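You operate a simulated robot arm through the tools that you are given. There is no shell and no other tool.

You are at the controls of a simulated robot arm. One attempt, no reset.

Task
Wax the middle of the green-dot nail brush's back in the clamping jig.
Fine: clamp it first and leave it clamped; use the green pad and the green box; pad back on the black mat, lid shut; the other brush stays unwaxed. Set down upright: green pad. A coat counts when it lies all over at full strength: go over it till it gets no stronger.

The check looks at the end state, three seconds after you hand in, the way a careful person would. Anything else that was tipped, shoved, dropped, spilled or broken makes it a failure. A push-on lid holds only when it is set on centred and level and pressed home; a screw cap is set on level and turned clockwise until tight.

Robot
A 7-joint arm with a two-finger parallel gripper, fixed in place. Base frame: the origin is at the foot of the arm, x ahead of it, y to its left, z up; the work surface is at about z = 0. Units: m, degrees, N and s.
With the tool pointing down near the work surface it reaches from about 0.22 to 0.58 m from the base axis. Its first joint turns from -66.0 to 66.0 degrees. Payload 2.5 kg.
The TCP is the grasp point between the finger pads, 0.023 m short of the fingertips. In the tool frame z runs along the fingers and y along their closing line. The gripper opens to 0.094 m. The fingers are 0.038 m wide and 0.01 m thick; the gripper's body (0.054 by 0.096 m) begins 0.039 m behind the TCP.
Orientation is that of the tool frame in the base frame, as [roll, pitch, yaw] about the fixed x, y, z axes, in that order (R = Rz(yaw) Ry(pitch) Rx(roll)). With the fingers straight down and closing along the base's y, the tool's x points along the base's -x, its y along +y and its z along -z.

Tools
- The arm moves only by the tool jog_arm. Its argument "deltas" is a list of rows, each a list of 3 entries, a list of its own where there are three numbers: the shift along the tool's x, y, z in units of 30 mm (1.0 is 30 mm), then the turn, a rotation vector about the tool's x, y, z in units of 8 degrees (1.0 is 8 degrees), then the closure in counts, from 0 (fully open) to 255 (shut). In form: [[[x, y, z], [rx, ry, rz], gripper], ...]. A call has 1 to 20 rows; each row shifts and turns the commanded pose from where the row before left it, along the tool's axes as they then stand. A call with a number of a shift or a turn outside -1 to 1 is refused whole. A row lasts 0.2 s, in which the tool goes at most 0.05 m and 8.6 degrees; a call with a longer step from one row to the next is refused whole, and so is a gripper value outside its range. A pose out of reach is approached as far as the arm can. The call stops where the force on the tool passes 50 N (or 10 N more than at its start, if that is more) or the arm is blocked; 0.2 s more then pass. Each finger travels about 0.108 m/s and halts on what it meets, pressing with about 25 N; the grip force reading is that of the motor and also rises with nothing between the fingers. The clock runs only during rows and for 0.2 s after the last one: add rows that do not move to give the fingers time. It gives the time, the measured TCP pose, the force on the tool (base axes), the opening and the grip force at its end, in the units of the frame above (readings bear some noise), with the torque about the TCP (base axes, N m) and any sound that the robot's microphone picked up, and new pictures: "pictures" is both (left out), scene, wrist or none.
- Cameras (640 x 400 px; columns grow to the right, rows downward): "scene" is fixed at [0.0994, -0.3937, 0.5485]; the picture's right is [0.95, -0.31, 0.00], its down [-0.16, -0.50, -0.85] and it looks along [0.26, 0.81, -0.53] (base axes); focal length 326 px, centre (320, 200). "wrist" rides on the gripper at [0.086, 0.016, -0.074] in the tool frame; the picture's right is [-0.18, 0.98, 0.00], its down [-0.58, -0.11, -0.81] and it looks along [-0.79, -0.15, 0.59] (tool axes); focal length 243 px, centre (320, 200). There is no depth. A picture from a camera that has moved, and an enlarged one, comes with that camera's place and axes in the base frame and with its lens.
- inspect(camera, box): a new picture of the part [left, top, right, bottom] of that camera's present view, enlarged. It takes no simulated time.
- job_done(): hands the job in; it is judged then, once.

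Places have to be worked out from the pictures, the camera data and where the tool is seen. Open the gripper and draw the arm clear of the work before you hand the job in, unless the task says otherwise.

The tools are called after ">>>" as name(argument=value, ...) on one line, values as JSON. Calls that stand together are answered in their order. jog_arm: Moves the arm, as the interface text tells. Its arguments: {"type":"object","properties":{"deltas":{"type":"array","items":{"type":"array"}},"pictures":{"type":"string","enum":["both","scene","wrist","none"]}},"required":["deltas"]} The other tools are called the same way: inspect (camera, box) takes an enlarged picture of a part of a camera's view; job_done () hands the job in.

At the start:

```text
time: 0.0
position: [0.3074, 0.1136, 0.3018]
orientation: [-180.0, 0.0, -180.0]
wrist_force: [0.1, -0.1, -0.3]
wrist_torque: [0.0, -0.02, -0.05]
grip_width: 0.0943
grasp_force: 0.0
```

scene: 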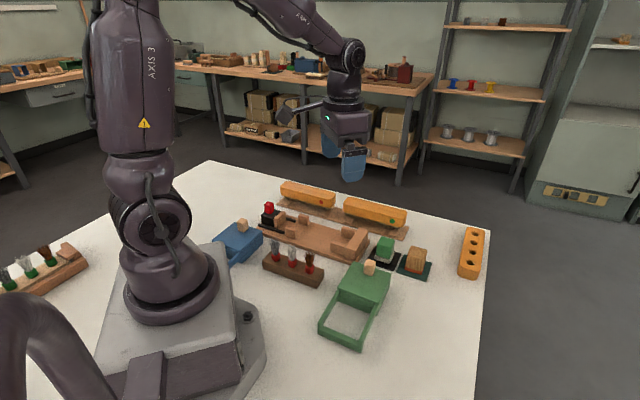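
wrist: 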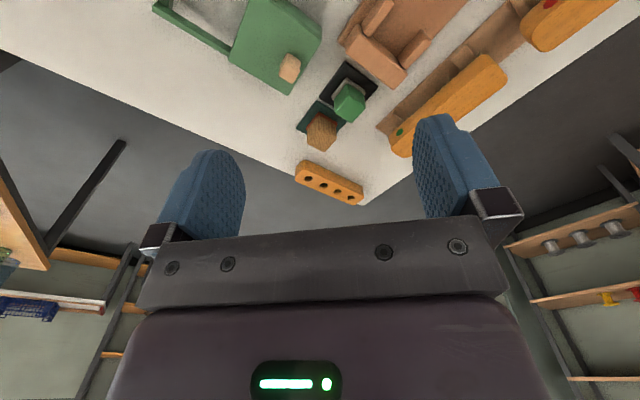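

I'll begin by looking at the scene enlarged, to identify brushes, jig, pads and boxes.

>>> inspect(camera="scene", box=[200, 160, 500, 360])

>>> inspect(camera="scene", box=[245, 175, 375, 275])

>>> inspect(camera="scene", box=[310, 180, 440, 280])

>>> inspect(camera="wrist", box=[150, 0, 640, 210])

```text
2.00 times, centred on (350, 260) of scene
camera zoom: at [0.0994, -0.3937, 0.5485], right [0.95, -0.31, 0.0], down [-0.16, -0.5, -0.85], along [0.26, 0.81, -0.53], focal length 651 px, centre (260, 80)
```

zoom: 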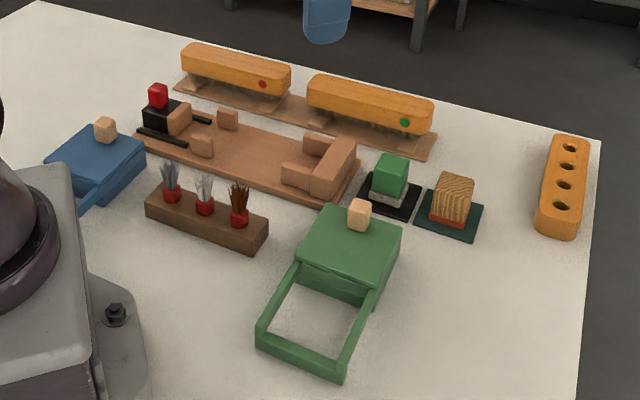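

```text
4.00 times, centred on (310, 225) of scene
camera zoom: at [0.0994, -0.3937, 0.5485], right [0.95, -0.31, 0.0], down [-0.16, -0.5, -0.85], along [0.26, 0.81, -0.53], focal length 1302 px, centre (360, 100)
```

zoom: 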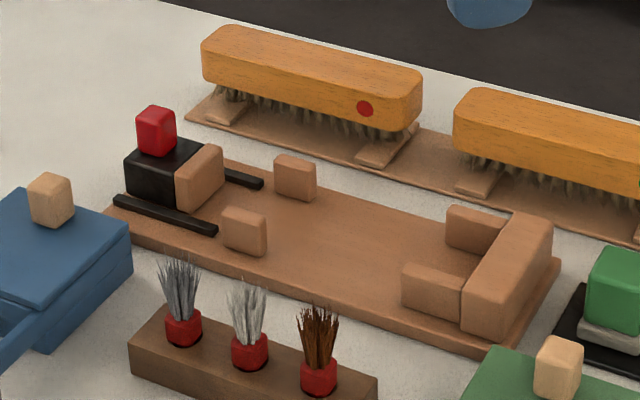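

```text
4.00 times, centred on (375, 230) of scene
camera zoom: at [0.0994, -0.3937, 0.5485], right [0.95, -0.31, 0.0], down [-0.16, -0.5, -0.85], along [0.26, 0.81, -0.53], focal length 1302 px, centre (100, 80)
```

zoom: 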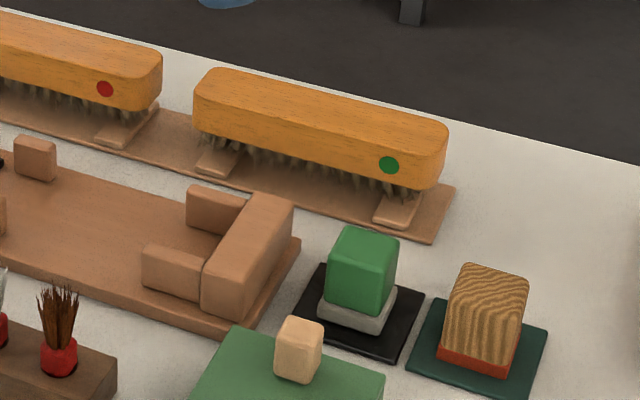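

```text
1.31 times, centred on (395, 105) of wrist
camera zoom: at [0.2203, 0.1288, 0.3763], right [0.18, 0.98, 0.0], down [0.58, -0.11, 0.81], along [0.79, -0.15, -0.59], focal length 317 px, centre (222, 324)
```

zoom: 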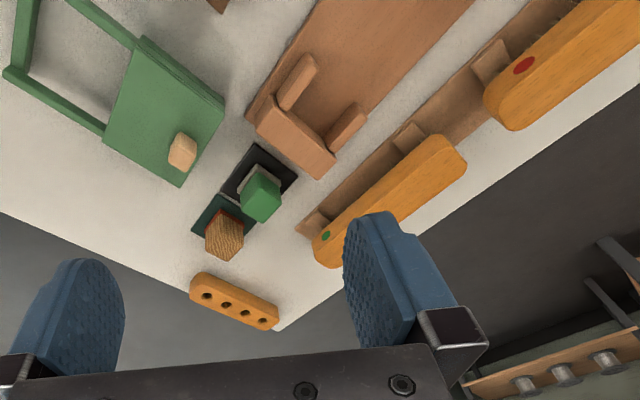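

The scene shows both brushes on a rack, the jig with end nest and red-knobbed slider, and the green lidded box with rails. The green pad sits on the black mat. I'll tilt the tool so the wrist camera looks more steeply down, to measure the places.

>>> jog_arm(deltas=[[[0, 0, 0], [0, 1, 0], 0], [[0, 0, 0], [0, 1, 0], 0], [[0, 0, 0], [0, 1, 0], 0], [[0, 0, 0], [0, 1, 0], 0], [[0, 0, 0], [0, 1, 0], 0], [[0, 0, 0], [0, 0, 0], 0]], pictures="both")

```text
time: 1.4
position: [0.305, 0.114, 0.3015]
orientation: [180.0, -40.1, -180.0]
wrist_force: [0.0, -0.2, -0.5]
wrist_torque: [0.02, 0.03, 0.0]
grip_width: 0.0942
grasp_force: 0.0
camera wrist: at [0.2887, 0.1288, 0.4147], right [0.14, 0.98, -0.12], down [0.96, -0.11, 0.24], along [0.23, -0.15, -0.96], focal length 243 px, centre (320, 200)
```

scene: 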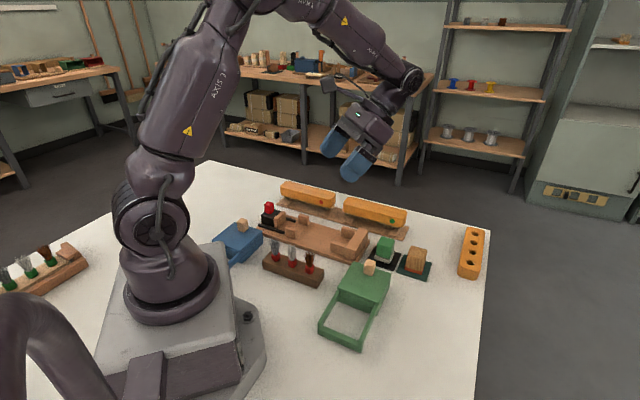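
wrist: 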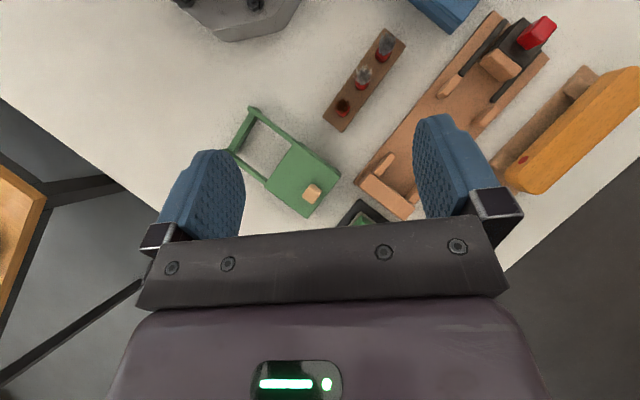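

The steep view works. I'll zoom into the jig, box and racks from here.

>>> inspect(camera="wrist", box=[340, 0, 640, 225])

>>> inspect(camera="wrist", box=[210, 80, 430, 230])

```text
1.78 times, centred on (490, 112) of wrist
camera zoom: at [0.2887, 0.1288, 0.4147], right [0.14, 0.98, -0.12], down [0.96, -0.11, 0.24], along [0.23, -0.15, -0.96], focal length 431 px, centre (18, 356)
```

zoom: 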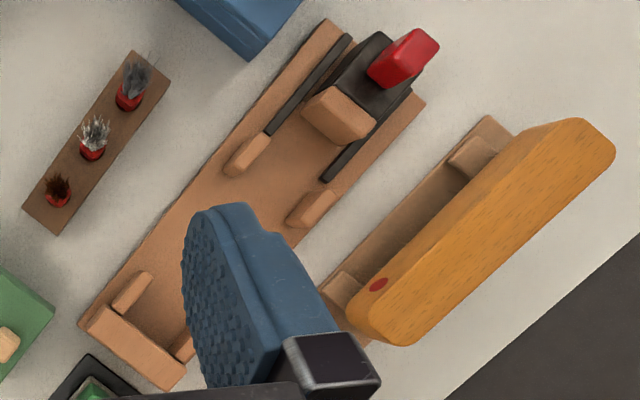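

```text
2.67 times, centred on (320, 155) of wrist
camera zoom: at [0.2887, 0.1288, 0.4147], right [0.14, 0.98, -0.12], down [0.96, -0.11, 0.24], along [0.23, -0.15, -0.96], focal length 647 px, centre (320, 320)
```

zoom: 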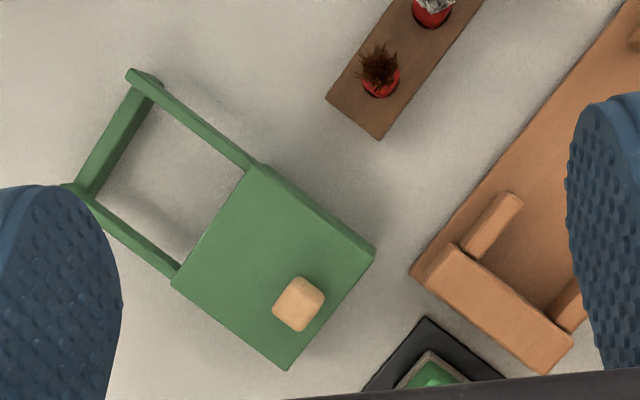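

I'll move the camera forward by about 10 cm (same tilt), to see the mats, nest and brushes from above.

>>> jog_arm(deltas=[[[-0.51, 0.3, -0.43], [0, 0, 0], 0], [[-0.51, 0.3, -0.43], [0, 0, 0], 0], [[-0.51, 0.3, -0.43], [0, 0, 0], 0], [[-0.51, 0.3, -0.43], [0, 0, 0], 0], [[-0.51, 0.3, -0.43], [0, 0, 0], 0], [[0, 0, 0], [0, 0, 0], 0]], pictures="wrist")

```text
time: 2.8
position: [0.4072, 0.1596, 0.3037]
orientation: [180.0, -40.0, -180.0]
wrist_force: [0.4, -0.5, 0.0]
wrist_torque: [-0.02, -0.03, 0.01]
grip_width: 0.094
grasp_force: 0.0
camera wrist: at [0.3896, 0.1739, 0.4155], right [0.14, 0.98, -0.12], down [0.96, -0.11, 0.24], along [0.23, -0.15, -0.96], focal length 243 px, centre (320, 200)
```

wrist: 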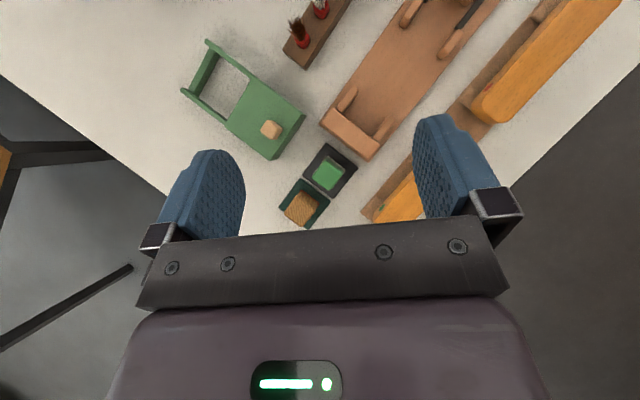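

>>> inspect(camera="wrist", box=[170, 0, 410, 160])

>>> inspect(camera="wrist", box=[270, 75, 450, 225])

>>> inspect(camera="wrist", box=[340, 0, 630, 230])

```text
2.50 times, centred on (290, 80) of wrist
camera zoom: at [0.3896, 0.1739, 0.4155], right [0.14, 0.98, -0.12], down [0.96, -0.11, 0.24], along [0.23, -0.15, -0.96], focal length 606 px, centre (395, 500)
```

zoom: 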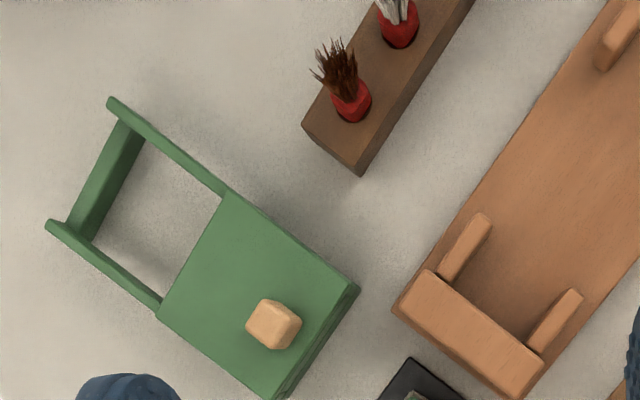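

```text
2.67 times, centred on (360, 150) of wrist
camera zoom: at [0.3896, 0.1739, 0.4155], right [0.14, 0.98, -0.12], down [0.96, -0.11, 0.24], along [0.23, -0.15, -0.96], focal length 647 px, centre (213, 333)
```

zoom: 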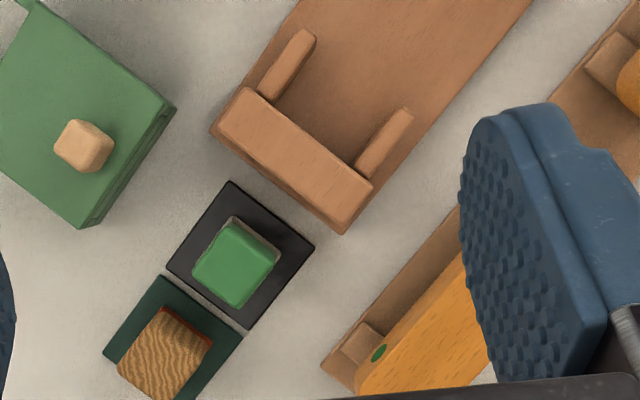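

```text
1.74 times, centred on (485, 115) of wrist
camera zoom: at [0.3896, 0.1739, 0.4155], right [0.14, 0.98, -0.12], down [0.96, -0.11, 0.24], along [0.23, -0.15, -0.96], focal length 422 px, centre (33, 348)
```

zoom: 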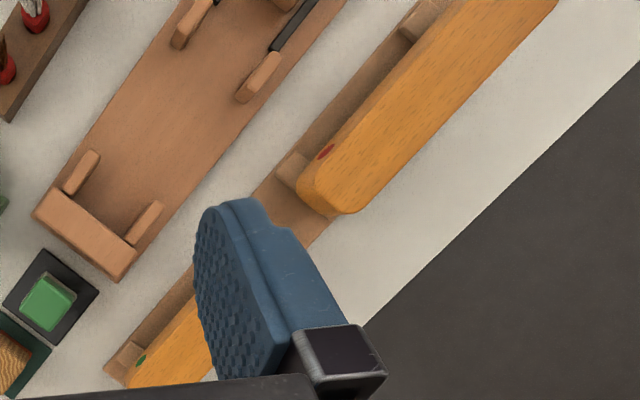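

I've worked out rough places: jig axis at about 135° in the base frame, pad near (0.44, 0.137), knob near (0.361, 0.063). I'll zoom the scene camera tightly on each fixture to get the heights.

>>> inspect(camera="scene", box=[325, 190, 415, 250])

>>> inspect(camera="scene", box=[250, 190, 340, 250])

>>> inspect(camera="scene", box=[310, 225, 445, 355])

```text
6.67 times, centred on (370, 220) of scene
camera zoom: at [0.0995, -0.3937, 0.5485], right [0.95, -0.31, 0.0], down [-0.16, -0.5, -0.85], along [0.26, 0.81, -0.53], focal length 2171 px, centre (-13, 67)
```

zoom: 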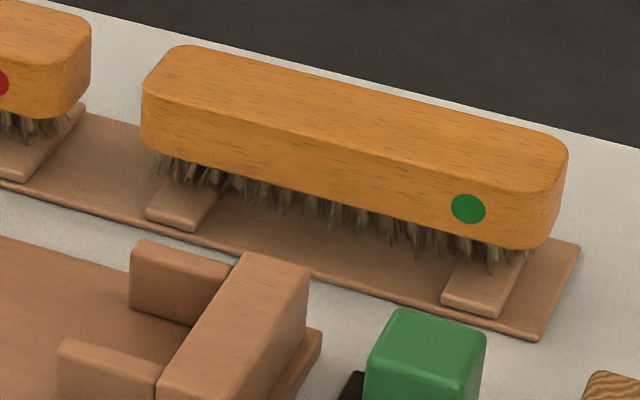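

```text
6.67 times, centred on (295, 220) of scene
camera zoom: at [0.0995, -0.3937, 0.5485], right [0.95, -0.31, 0.0], down [-0.16, -0.5, -0.85], along [0.26, 0.81, -0.53], focal length 2171 px, centre (487, 67)
```

zoom: 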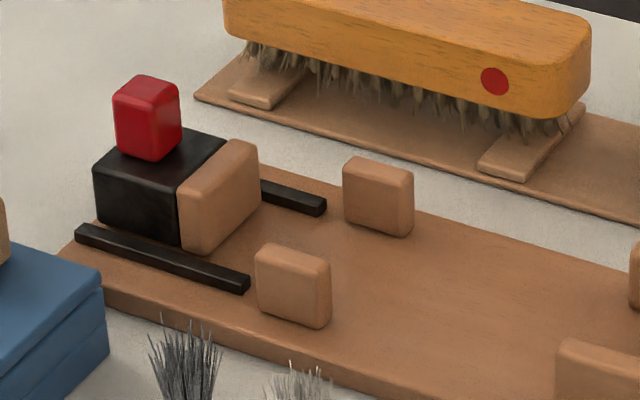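

```text
3.08 times, centred on (378, 290) of scene
camera zoom: at [0.0995, -0.3937, 0.5485], right [0.95, -0.31, 0.0], down [-0.16, -0.5, -0.85], along [0.26, 0.81, -0.53], focal length 1002 px, centre (143, -77)
```

zoom: 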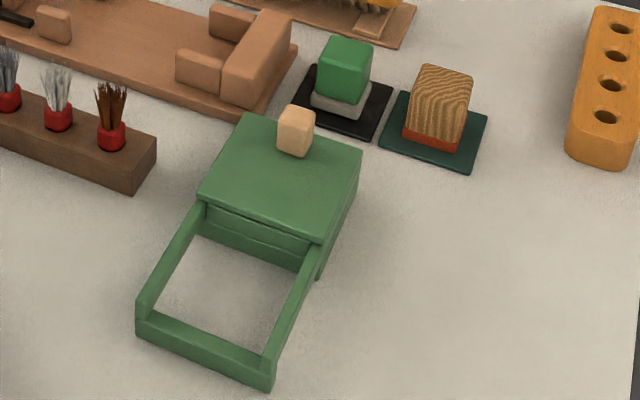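

The measurements agree between the cameras: brush centre near (0.474, 0.265), top z about 0.060, width about 45 mm, axis at about 135.8°. I'll straighten the tool, yaw it so the fingers close across the brush, and go above it for a check.

>>> jog_arm(deltas=[[[0, 0, 0], [0, -1, 0], 0], [[0, 0, 0], [0, -1, 0], 0], [[0, 0, 0], [0, -1, 0], 0], [[0, 0, 0], [0, -1, 0], 0], [[0, 0, 0], [0, -1, 0], 0], [[0, 0, 0], [0, 0, 1], 0], [[0, 0, 0], [0, 0, 1], 0], [[0, 0, 0], [0, 0, 1], 0], [[0, 0, 0], [0, 0, 1], 0], [[0, 0, 0], [0, 0, 1], 0], [[0, 0, 0], [0, 0, 0.525], 0], [[0.173, 0.818, 0.4], [0, 0, 0], 0], [[0.173, 0.818, 0.4], [0, 0, 0], 0], [[0.173, 0.818, 0.4], [0, 0, 0], 0], [[0.173, 0.818, 0.4], [0, 0, 0], 0], [[0.173, 0.818, 0.4], [0, 0, 0], 0], [[0, 0, 0], [0, 0, 0], 0]], pictures="both")

```text
time: 6.4
position: [0.4718, 0.2654, 0.2411]
orientation: [-180.0, 0.1, 135.9]
wrist_force: [-0.1, 0.2, 0.5]
wrist_torque: [0.02, 0.02, 0.0]
grip_width: 0.0939
grasp_force: 0.1
camera wrist: at [0.4221, 0.3363, 0.3162], right [0.82, 0.58, 0.0], down [0.34, -0.48, 0.81], along [0.46, -0.66, -0.59], focal length 243 px, centre (320, 200)
```

scene: 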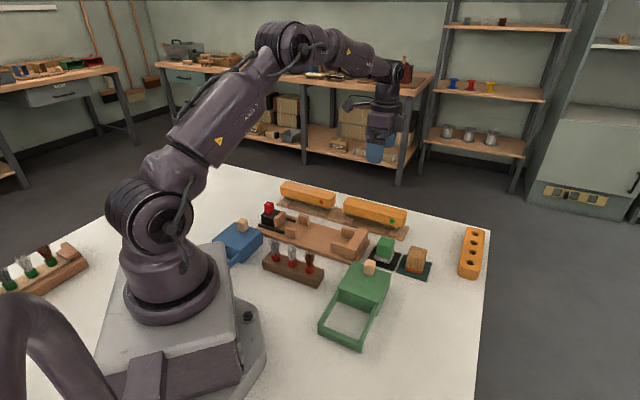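
wrist: 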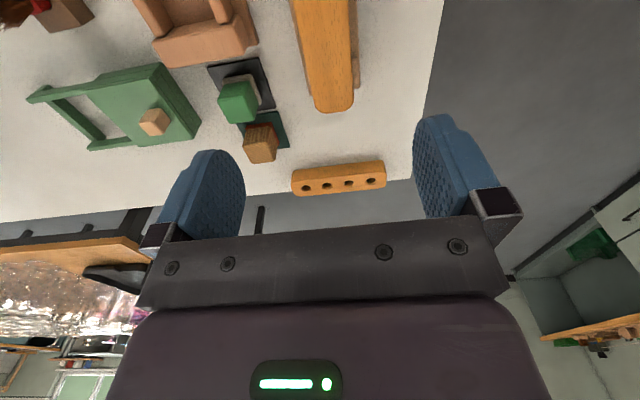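

>>> inspect(camera="wrist", box=[190, 0, 430, 150])

```text
2.67 times, centred on (310, 75) of wrist
camera zoom: at [0.4221, 0.3363, 0.3162], right [0.82, 0.58, 0.0], down [0.34, -0.48, 0.81], along [0.46, -0.66, -0.59], focal length 647 px, centre (347, 533)
```

zoom: 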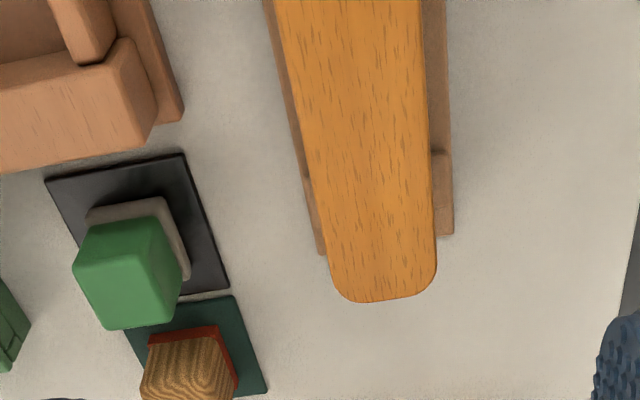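

From this view the brush axis is about 135°, width 45 mm, centre line about 4 mm to my +y tool side. I'll correct this and descend to just above the brush for a close look.

>>> jog_arm(deltas=[[[0.03, 0.04, 0.75], [0, 0, 0.1], 0], [[0.0, 0.05, 0.75], [0, 0, 0], 0], [[0, 0.04, 0.75], [0, 0, 0], 0], [[0, 0, 0.75], [0, 0, 0], 0], [[0, 0, 0.5], [0, 0, 0], 0], [[0, 0, 0], [0, 0, 0], 0]], pictures="both")

>>> inspect(camera="wrist", box=[140, 0, 520, 240])

>>> inspect(camera="scene", box=[320, 130, 440, 230])

```text
time: 7.8
position: [0.476, 0.2673, 0.1357]
orientation: [179.9, 0.0, 135.1]
wrist_force: [-0.3, 0.6, -0.2]
wrist_torque: [-0.03, 0.02, 0.0]
grip_width: 0.094
grasp_force: 0.0
camera wrist: at [0.4256, 0.34, 0.2111], right [0.82, 0.57, 0.0], down [0.33, -0.49, 0.81], along [0.46, -0.67, -0.59], focal length 243 px, centre (320, 200)
```

scene: 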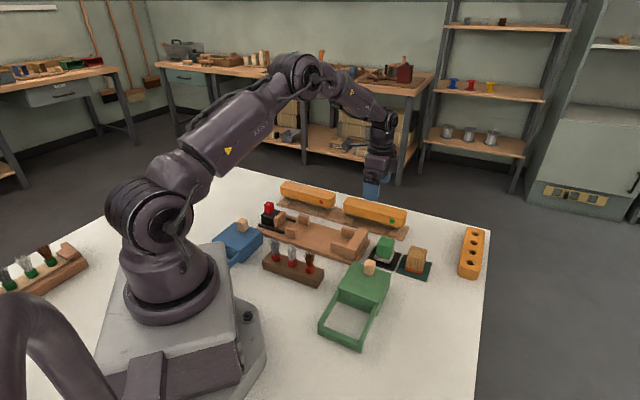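
wrist: 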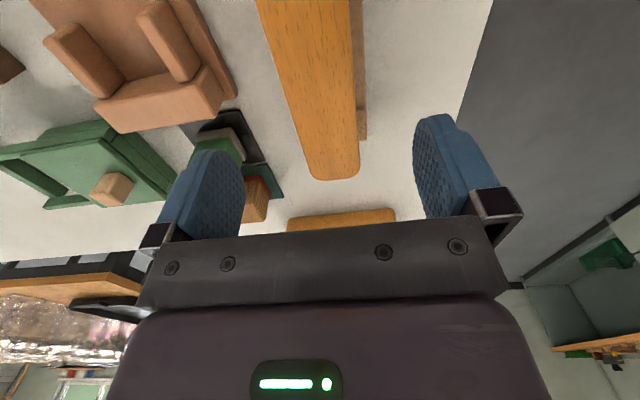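

```text
1.67 times, centred on (330, 120) of wrist
camera zoom: at [0.4256, 0.34, 0.2111], right [0.82, 0.57, 0.0], down [0.33, -0.49, 0.81], along [0.46, -0.67, -0.59], focal length 404 px, centre (303, 333)
```

zoom: 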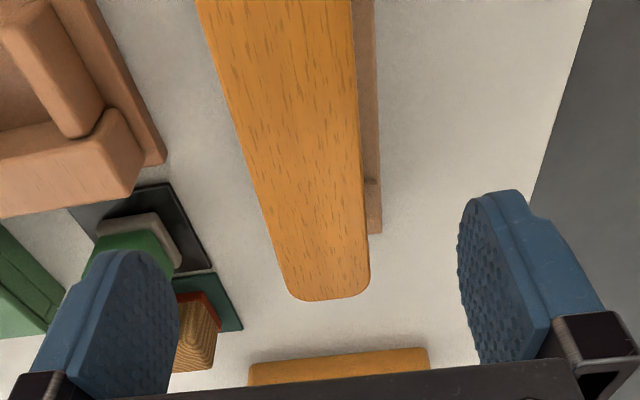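

```text
4.00 times, centred on (380, 180) of scene
camera zoom: at [0.0994, -0.3937, 0.5485], right [0.95, -0.31, 0.0], down [-0.16, -0.5, -0.85], along [0.26, 0.81, -0.53], focal length 1302 px, centre (80, 280)
```

zoom: 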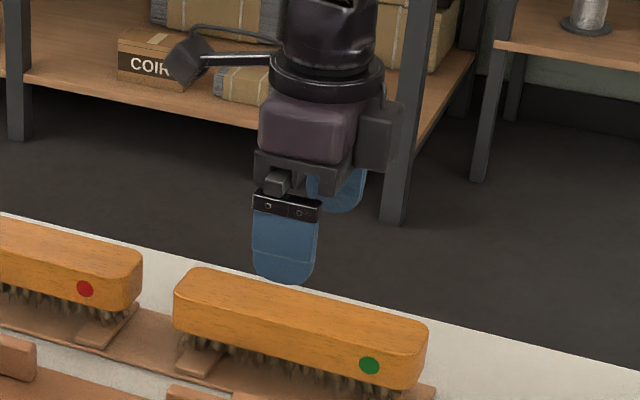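

The brush is centred between the fingers within about 1 mm, and its near end is 88 mm from the TCP. I'll descend to z≈0.050 and close.

>>> jog_arm(deltas=[[[0, 0.02, 0.6], [0, 0, 0], 0], [[0, 0, 0.6], [0, 0, 0], 0], [[0, 0, 0.6], [0, 0, 0], 0], [[0, 0, 0.6], [0, 0, 0], 0], [[0, 0, 0.42], [0, 0, 0], 0], [[0, 0, 0], [0, 0, 0], 0]], pictures="both")

>>> inspect(camera="scene", box=[320, 150, 440, 250])

```text
time: 9.2
position: [0.4752, 0.2686, 0.0514]
orientation: [-179.9, 0.0, 135.0]
wrist_force: [0.0, -0.4, -0.3]
wrist_torque: [0.0, -0.03, 0.02]
grip_width: 0.094
grasp_force: 0.1
camera wrist: at [0.4259, 0.3402, 0.1267], right [0.82, 0.57, 0.0], down [0.33, -0.49, 0.81], along [0.46, -0.67, -0.59], focal length 243 px, centre (320, 200)
```

scene: 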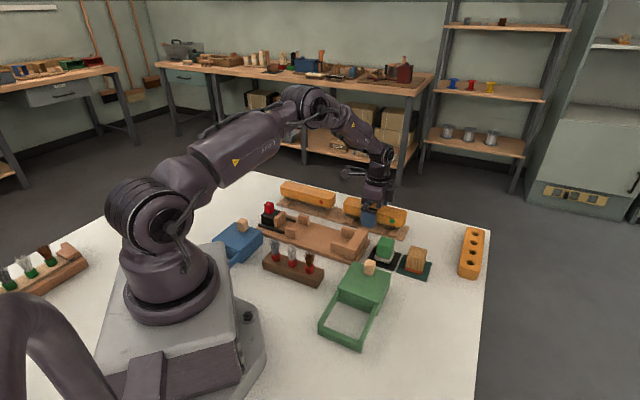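
wrist: 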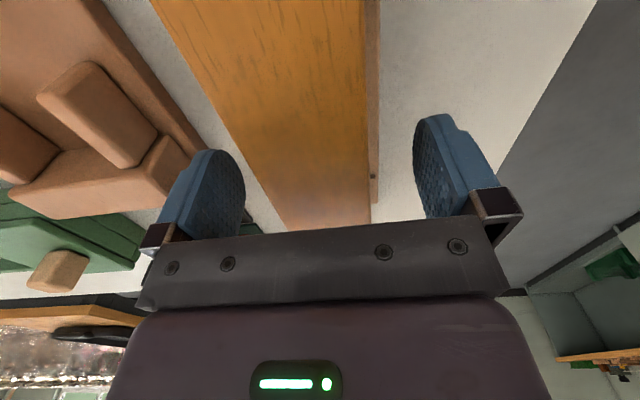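

```text
4.00 times, centred on (380, 200) of scene
camera zoom: at [0.0994, -0.3937, 0.5485], right [0.95, -0.31, 0.0], down [-0.16, -0.5, -0.85], along [0.26, 0.81, -0.53], focal length 1302 px, centre (80, 200)
```

zoom: 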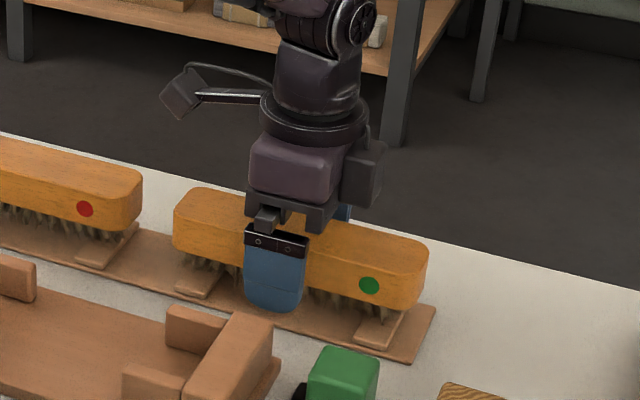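

The fingers straddle the back block with clearance on both sides. Closing now.

>>> jog_arm(deltas=[[[0, 0, 0], [0, 0, 0], 255], [[0, 0, 0], [0, 0, 0], 255], [[0, 0, 0], [0, 0, 0], 255], [[0, 0, 0], [0, 0, 0], 255]], pictures="both")

```text
time: 10.2
position: [0.4745, 0.2673, 0.0508]
orientation: [179.9, -0.1, 135.1]
wrist_force: [-0.1, -1.7, 0.0]
wrist_torque: [-0.05, -0.04, -0.02]
grip_width: 0.0457
grasp_force: 24.8
camera wrist: at [0.4258, 0.3401, 0.1267], right [0.83, 0.56, 0.0], down [0.33, -0.49, 0.81], along [0.46, -0.67, -0.59], focal length 243 px, centre (320, 200)
```

scene: 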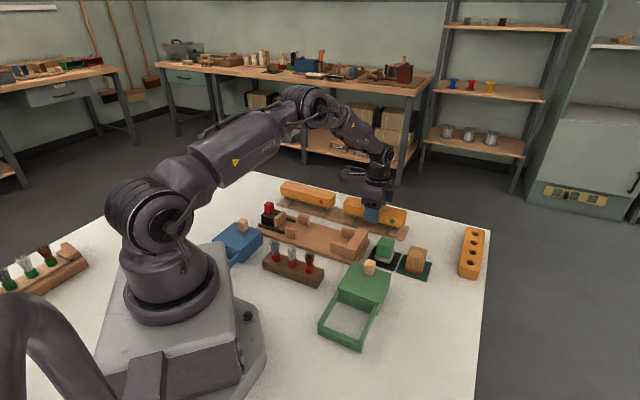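
wrist: 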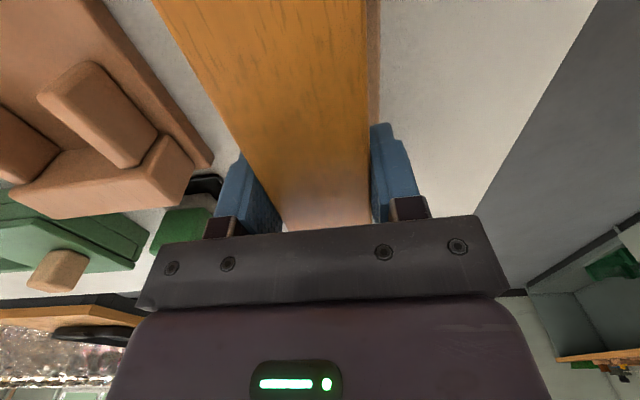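

Gripped at 45.7 mm. I'll lift straight up, then carry it over to hover above the jig.

>>> jog_arm(deltas=[[[0, 0, -0.5], [0, 0, 0], 255], [[0, 0, -0.6], [0, 0, 0], 255], [[0, 0, -0.8], [0, 0, 0], 255], [[0, 0, -0.8], [0, 0, 0], 255], [[0, 0, -0.5], [0, 0, 0], 255], [[0, 0, 0], [0, 0, 0], 255]], pictures="both")

>>> inspect(camera="scene", box=[310, 130, 440, 230])

```text
time: 11.6
position: [0.4764, 0.2665, 0.1486]
orientation: [179.9, 0.0, 135.0]
wrist_force: [1.0, -0.8, -2.1]
wrist_torque: [0.0, 0.02, -0.02]
grip_width: 0.0459
grasp_force: 25.2
camera wrist: at [0.4265, 0.3391, 0.2228], right [0.82, 0.57, 0.0], down [0.33, -0.49, 0.81], along [0.46, -0.67, -0.59], focal length 243 px, centre (320, 200)
```

scene: 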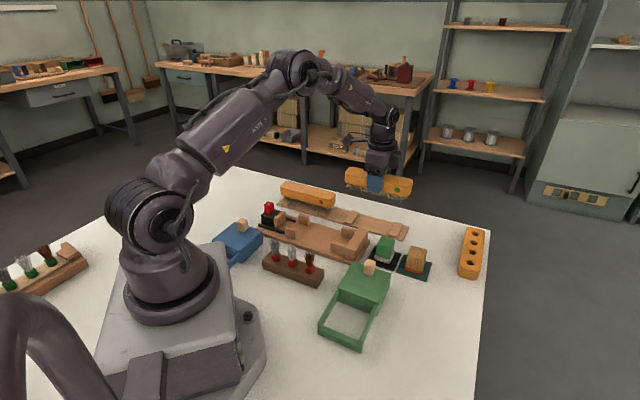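
wrist: 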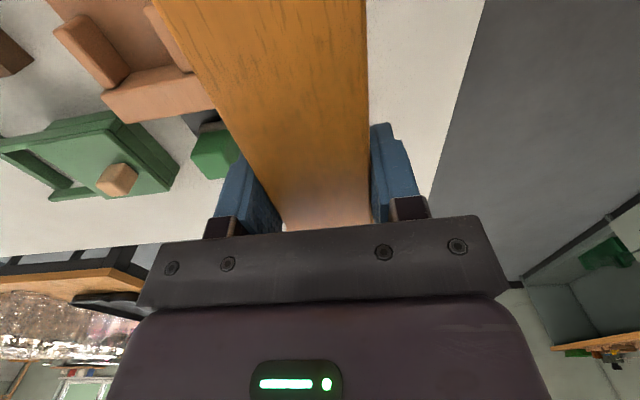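

```text
4.00 times, centred on (375, 180) of scene
camera zoom: at [0.0995, -0.3937, 0.5485], right [0.95, -0.31, 0.0], down [-0.16, -0.5, -0.85], along [0.26, 0.81, -0.53], focal length 1302 px, centre (100, 280)
```

zoom: 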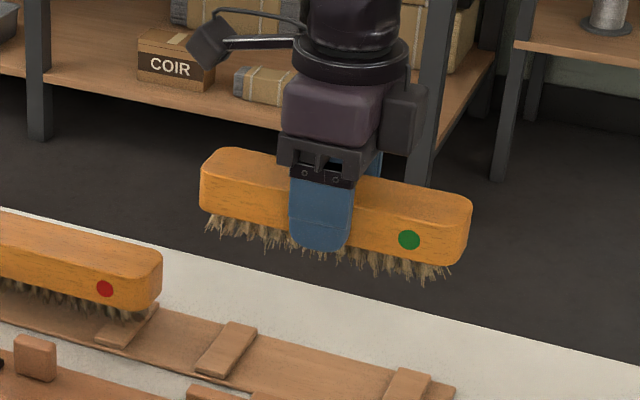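

The brush hangs level. I'll carry it at this height to above the jig, keeping the same heading.

>>> jog_arm(deltas=[[[0.6, -0.7, 0], [0, 0, 0], 255], [[0.6, -0.7, 0], [0, 0, 0], 255], [[0.6, -0.7, 0], [0, 0, 0], 255], [[0.6, -0.7, 0], [0, 0, 0], 255], [[0.6, -0.7, 0], [0, 0, 0], 255], [[0.58, -0.7, 0], [0, 0, 0], 255], [[0, 0, 0], [0, 0, 0], 255]], pictures="both")

>>> inspect(camera="wrist", box=[140, 0, 460, 200])

>>> inspect(camera="scene", box=[250, 150, 390, 260])

```text
time: 13.2
position: [0.3102, 0.2529, 0.148]
orientation: [180.0, 0.0, 135.0]
wrist_force: [0.2, -0.6, -2.0]
wrist_torque: [-0.02, -0.03, 0.01]
grip_width: 0.0457
grasp_force: 24.8
camera wrist: at [0.261, 0.3261, 0.2223], right [0.83, 0.56, 0.0], down [0.33, -0.49, 0.81], along [0.46, -0.67, -0.59], focal length 243 px, centre (320, 200)
```

scene: 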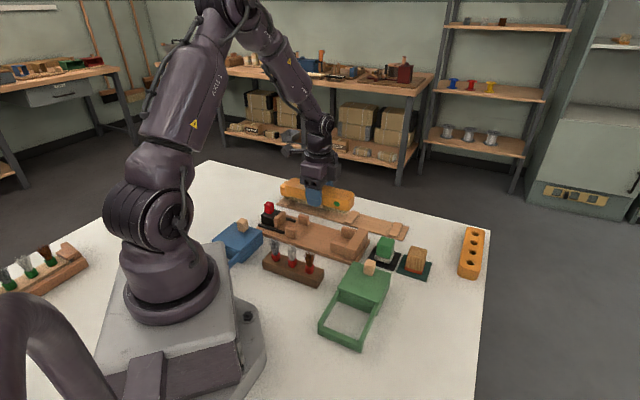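
wrist: 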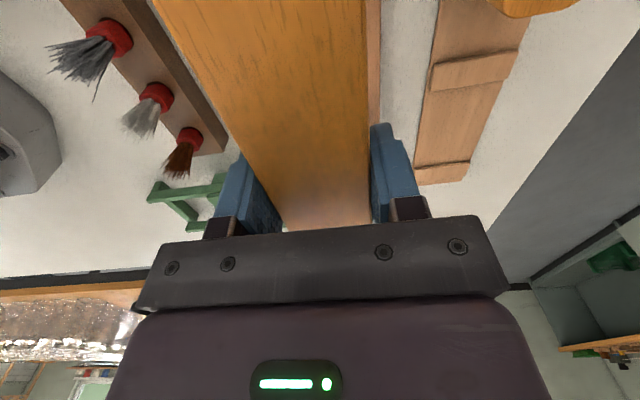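

```text
2.00 times, centred on (300, 100) of wrist
camera zoom: at [0.261, 0.3261, 0.2223], right [0.83, 0.56, 0.0], down [0.33, -0.49, 0.81], along [0.46, -0.67, -0.59], focal length 485 px, centre (360, 400)
```

zoom: 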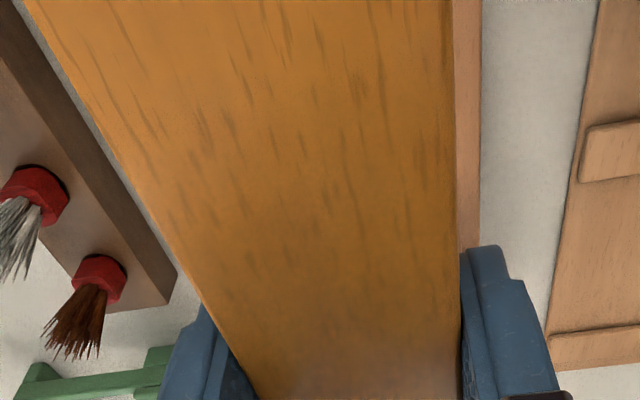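

```text
3.64 times, centred on (320, 205) of scene
camera zoom: at [0.0994, -0.3937, 0.5485], right [0.95, -0.31, 0.0], down [-0.16, -0.5, -0.85], along [0.26, 0.81, -0.53], focal length 1184 px, centre (320, 182)
```

zoom: 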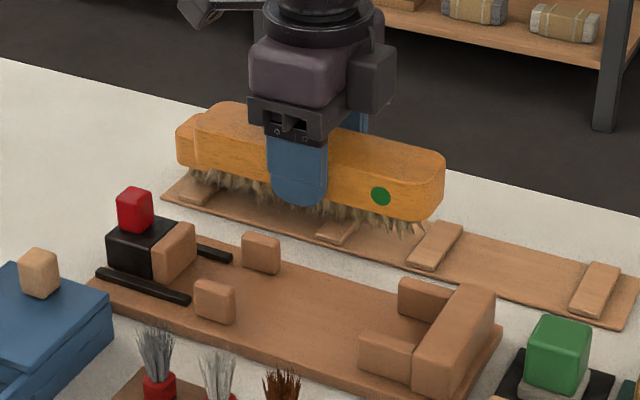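

The board edge seen by the wrist camera puts the jig axis at about 135.7°, with the brush about 3 mm to the +y tool side of its centre line. I'll correct that, back off about 4 mm from the end stop, and descend to just above the cheeks.

>>> jog_arm(deltas=[[[0.13, -0.1, 0], [0, 0, -0.09], 255], [[0, 0, 0.5], [0, 0, 0], 255], [[0, 0, 0.6], [0, 0, 0], 255], [[0, 0, 0.6], [0, 0, 0], 255], [[0, 0, 0.5], [0, 0, 0], 255], [[0, 0, 0], [0, 0, 0], 255]], pictures="both")

>>> inspect(camera="wrist", box=[140, 0, 460, 200])

>>> inspect(camera="scene", box=[250, 170, 390, 270])

```text
time: 14.6
position: [0.3051, 0.2558, 0.0827]
orientation: [180.0, -0.1, 135.6]
wrist_force: [0.6, 0.4, -2.5]
wrist_torque: [0.02, 0.0, 0.01]
grip_width: 0.0459
grasp_force: 25.3
camera wrist: at [0.2554, 0.3268, 0.1566], right [0.82, 0.58, 0.0], down [0.34, -0.48, 0.81], along [0.46, -0.66, -0.59], focal length 243 px, centre (320, 200)
```

scene: 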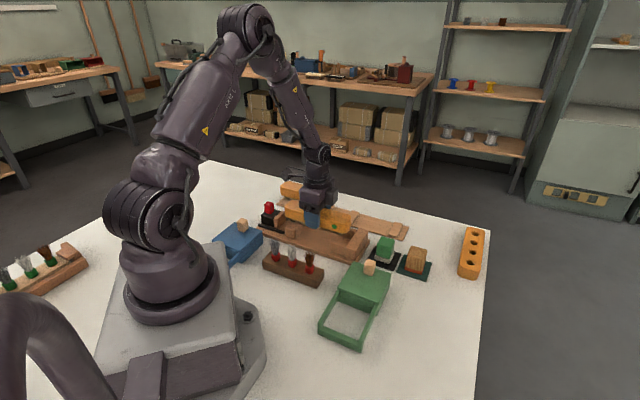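
wrist: 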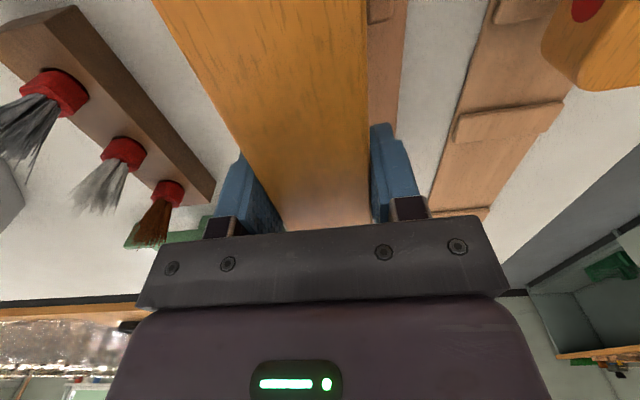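

```text
2.00 times, centred on (300, 100) of wrist
camera zoom: at [0.2554, 0.3268, 0.1566], right [0.82, 0.58, 0.0], down [0.34, -0.48, 0.81], along [0.46, -0.66, -0.59], focal length 485 px, centre (360, 400)
```

zoom: 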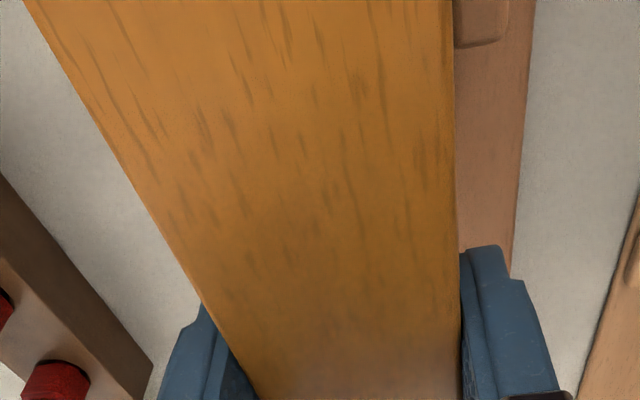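

```text
4.00 times, centred on (320, 220) of scene
camera zoom: at [0.0995, -0.3937, 0.5485], right [0.95, -0.31, 0.0], down [-0.16, -0.5, -0.85], along [0.26, 0.81, -0.53], focal length 1302 px, centre (320, 120)
```

zoom: 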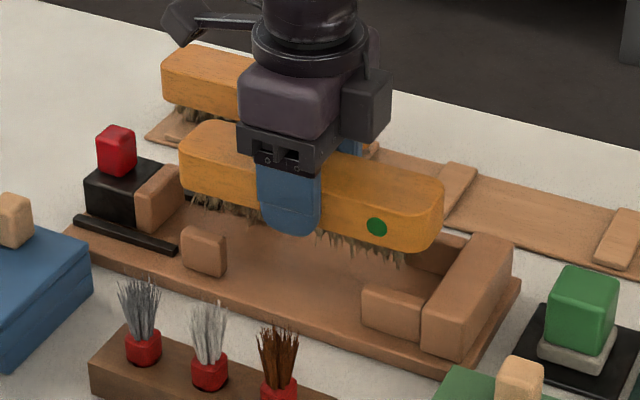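

Alignment is good: the board edge is parallel and centred, with about 9 mm to the end stop and about 20 mm to the jaw. I'll lower toward the board in small steps.

>>> jog_arm(deltas=[[[0, 0, 0.4], [0, 0, 0], 255], [[0, 0, 0.35], [0, 0, 0], 255], [[0, 0, 0.15], [0, 0, 0], 255], [[0, 0, 0.08], [0, 0, 0], 255], [[0, 0, 0], [0, 0, 0], 255]], pictures="both")

>>> inspect(camera="scene", box=[250, 170, 390, 270])

```text
time: 15.8
position: [0.305, 0.2545, 0.0534]
orientation: [180.0, 0.0, 135.8]
wrist_force: [-5.3, -3.8, 19.5]
wrist_torque: [-0.09, 0.18, -0.18]
grip_width: 0.0459
grasp_force: 24.9
camera wrist: at [0.2559, 0.3267, 0.1279], right [0.82, 0.58, 0.0], down [0.34, -0.48, 0.81], along [0.46, -0.66, -0.59], focal length 243 px, centre (320, 200)
```

scene: 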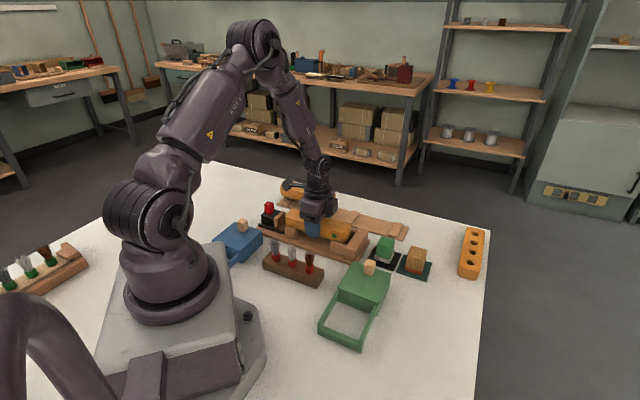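
wrist: 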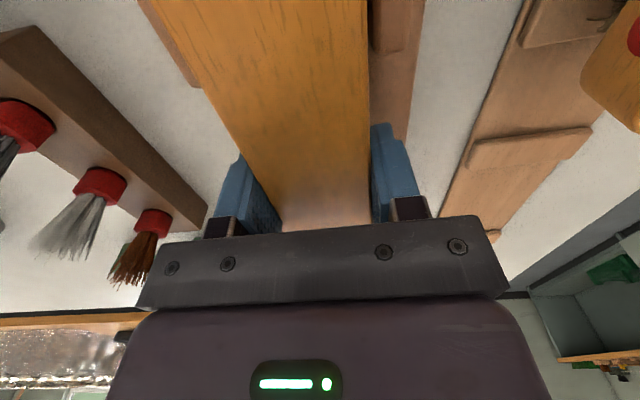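

```text
4.00 times, centred on (320, 220) of scene
camera zoom: at [0.0994, -0.3938, 0.5484], right [0.95, -0.31, 0.0], down [-0.16, -0.5, -0.85], along [0.26, 0.81, -0.53], focal length 1302 px, centre (320, 120)
```

zoom: 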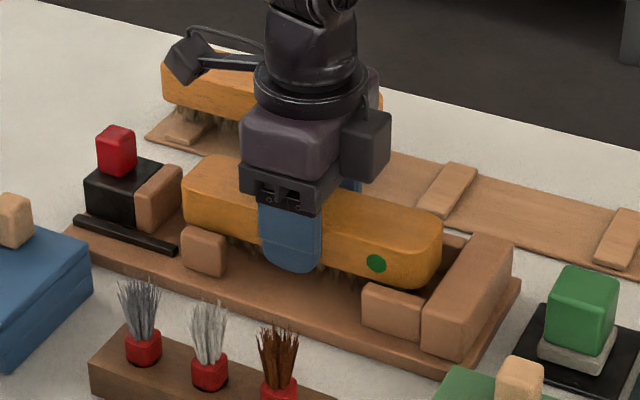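

There is upward contact of about 19 N at z=0.053, with a small sideways force. I'll look closely to see whether it sits on the board or rides on a cheek.

>>> inspect(camera="scene", box=[325, 215, 385, 260])

>>> inspect(camera="scene", box=[275, 205, 345, 255])

>>> inspect(camera="wrist", box=[130, 0, 450, 200])

```text
8.89 times, centred on (355, 238) of scene
camera zoom: at [0.0994, -0.3938, 0.5484], right [0.95, -0.31, 0.0], down [-0.16, -0.5, -0.85], along [0.26, 0.81, -0.53], focal length 2894 px, centre (9, -133)
```

zoom: 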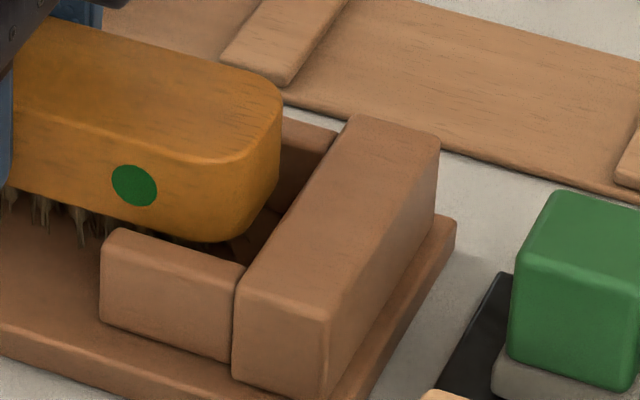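

```text
8.00 times, centred on (310, 230) of scene
camera zoom: at [0.0994, -0.3938, 0.5484], right [0.95, -0.31, 0.0], down [-0.16, -0.5, -0.85], along [0.26, 0.81, -0.53], focal length 2605 px, centre (400, -40)
```

zoom: 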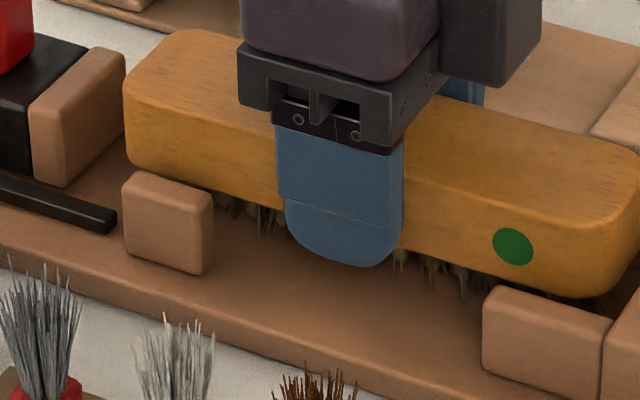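

```text
2.00 times, centred on (290, 100) of wrist
camera zoom: at [0.2559, 0.3267, 0.1279], right [0.82, 0.58, 0.0], down [0.34, -0.48, 0.81], along [0.46, -0.66, -0.59], focal length 485 px, centre (380, 400)
```

zoom: 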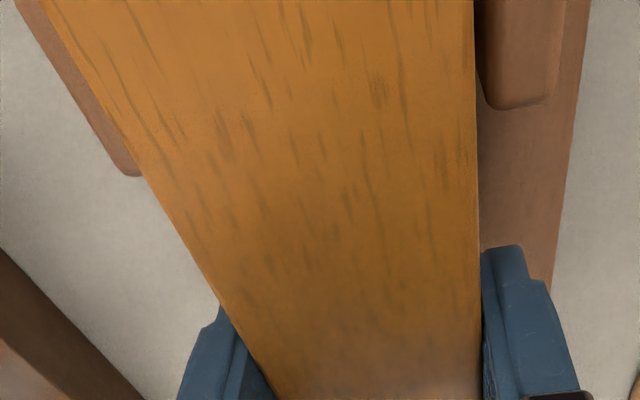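

The views indicate the brush is down between the cheeks on its bristles, with the block bottom near z≈0.036. I'll relieve the press slightly, open the fingers, and lift away.

>>> jog_arm(deltas=[[[0, 0, -0.03], [0, 0, 0], 255], [[0, 0, 0], [0, 0, 0], 255], [[0, 0, 0], [0, 0, 0], 160], [[0, 0, 0], [0, 0, 0], 80], [[0, 0, 0], [0, 0, 0], 0], [[0, 0, 0], [0, 0, 0], 0], [[0, 0, 0], [0, 0, 0], 0]], pictures="both")

>>> inspect(camera="scene", box=[265, 190, 395, 270])

```text
time: 17.4
position: [0.3054, 0.2546, 0.0523]
orientation: [-180.0, 0.0, 135.8]
wrist_force: [-0.4, -0.6, 0.3]
wrist_torque: [0.0, 0.0, 0.01]
grip_width: 0.0941
grasp_force: 0.0
camera wrist: at [0.2559, 0.3266, 0.1284], right [0.82, 0.58, 0.0], down [0.34, -0.48, 0.81], along [0.46, -0.66, -0.59], focal length 243 px, centre (320, 200)
```

scene: 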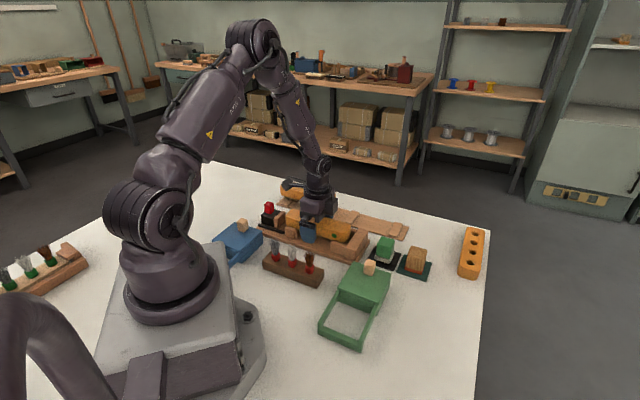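
wrist: 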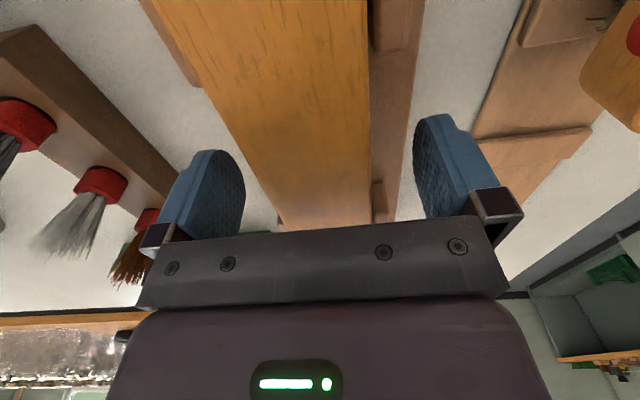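

```text
4.92 times, centred on (330, 230) of scene
camera zoom: at [0.0994, -0.3937, 0.5485], right [0.95, -0.31, 0.0], down [-0.16, -0.5, -0.85], along [0.26, 0.81, -0.53], focal length 1603 px, centre (271, 52)
```

zoom: 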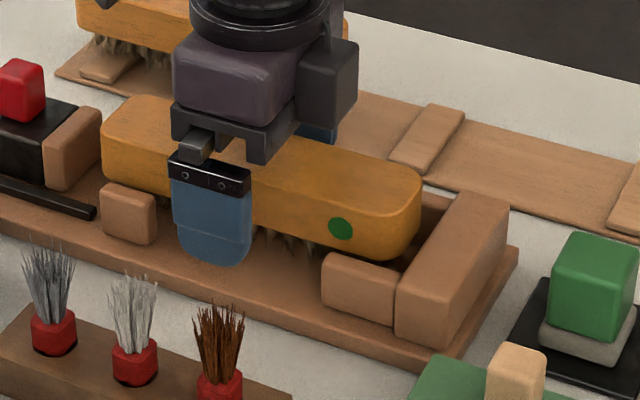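

The brush stands on its own in the nest. I'll lift clear and go to above the red knob.

>>> jog_arm(deltas=[[[0, 0, -0.5], [0, 0, 0], 0], [[0, 0, -0.8], [0, 0, 0], 0], [[0, 0, -0.8], [0, 0, 0], 0], [[0, 0, -0.8], [0, 0, 0], 0], [[0, 0, -0.6], [0, 0, 0], 0], [[0.81, -0.016, 0], [0, 0, 0], 0], [[0.81, -0.016, 0], [0, 0, 0], 0], [[0.81, -0.016, 0], [0, 0, 0], 0], [[0.81, -0.016, 0], [0, 0, 0], 0], [[0.81, -0.016, 0], [0, 0, 0], 0], [[0.8, -0.016, 0], [0, 0, 0], 0], [[0, 0, 0], [0, 0, 0], 0]], pictures="both")

>>> inspect(camera="wrist", box=[160, 0, 480, 200])

>>> inspect(camera="scene", box=[225, 160, 375, 260])

```text
time: 20.0
position: [0.1977, 0.3549, 0.1579]
orientation: [180.0, -0.1, 135.6]
wrist_force: [-0.4, -0.1, 0.2]
wrist_torque: [-0.02, 0.01, -0.01]
grip_width: 0.0941
grasp_force: 0.0
camera wrist: at [0.149, 0.4271, 0.2331], right [0.82, 0.58, 0.0], down [0.34, -0.48, 0.81], along [0.46, -0.66, -0.59], focal length 243 px, centre (320, 200)
```

scene: 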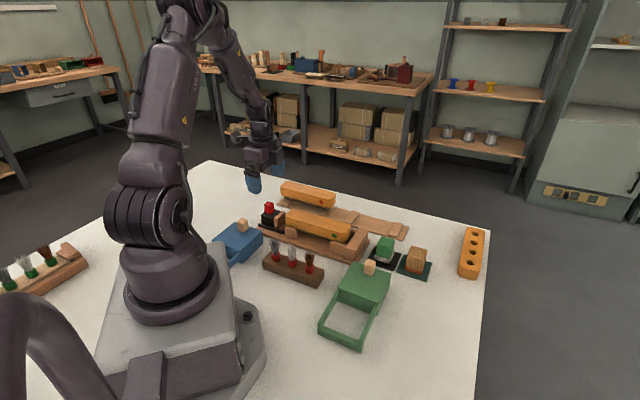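
wrist: 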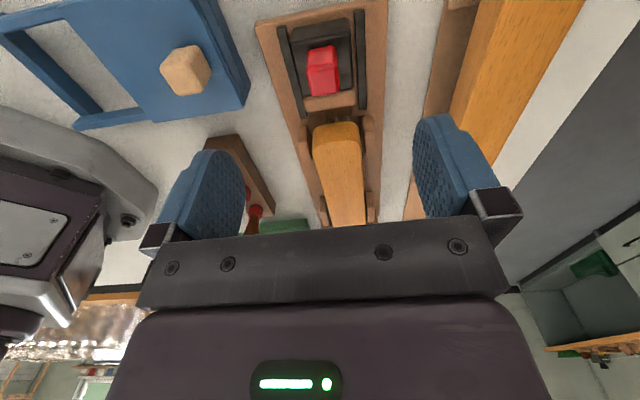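

```text
2.00 times, centred on (320, 100) of wrist
camera zoom: at [0.149, 0.4271, 0.2331], right [0.82, 0.58, 0.0], down [0.34, -0.48, 0.81], along [0.46, -0.66, -0.59], focal length 485 px, centre (320, 400)
```

zoom: 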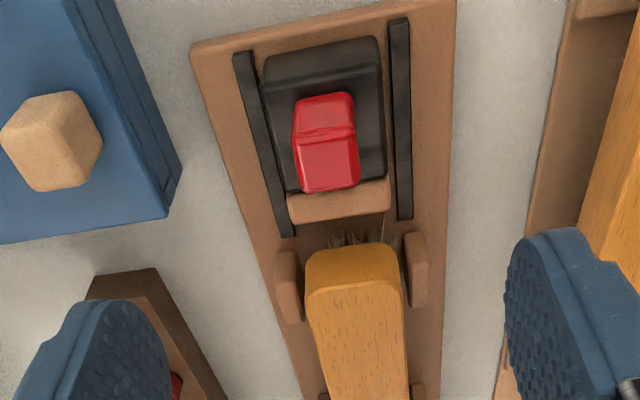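

```text
4.00 times, centred on (300, 210) of scene
camera zoom: at [0.0994, -0.3937, 0.5485], right [0.95, -0.31, 0.0], down [-0.16, -0.5, -0.85], along [0.26, 0.81, -0.53], focal length 1302 px, centre (400, 160)
```

zoom: 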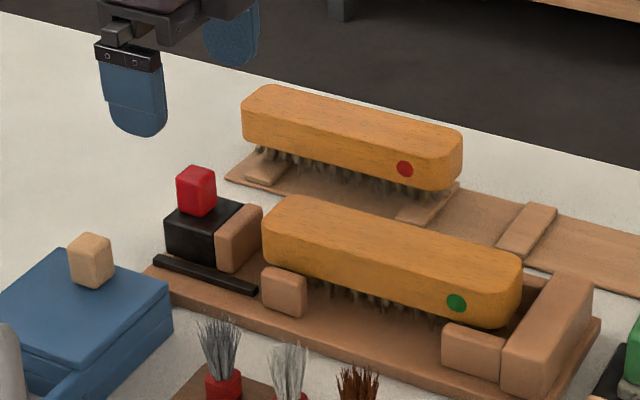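

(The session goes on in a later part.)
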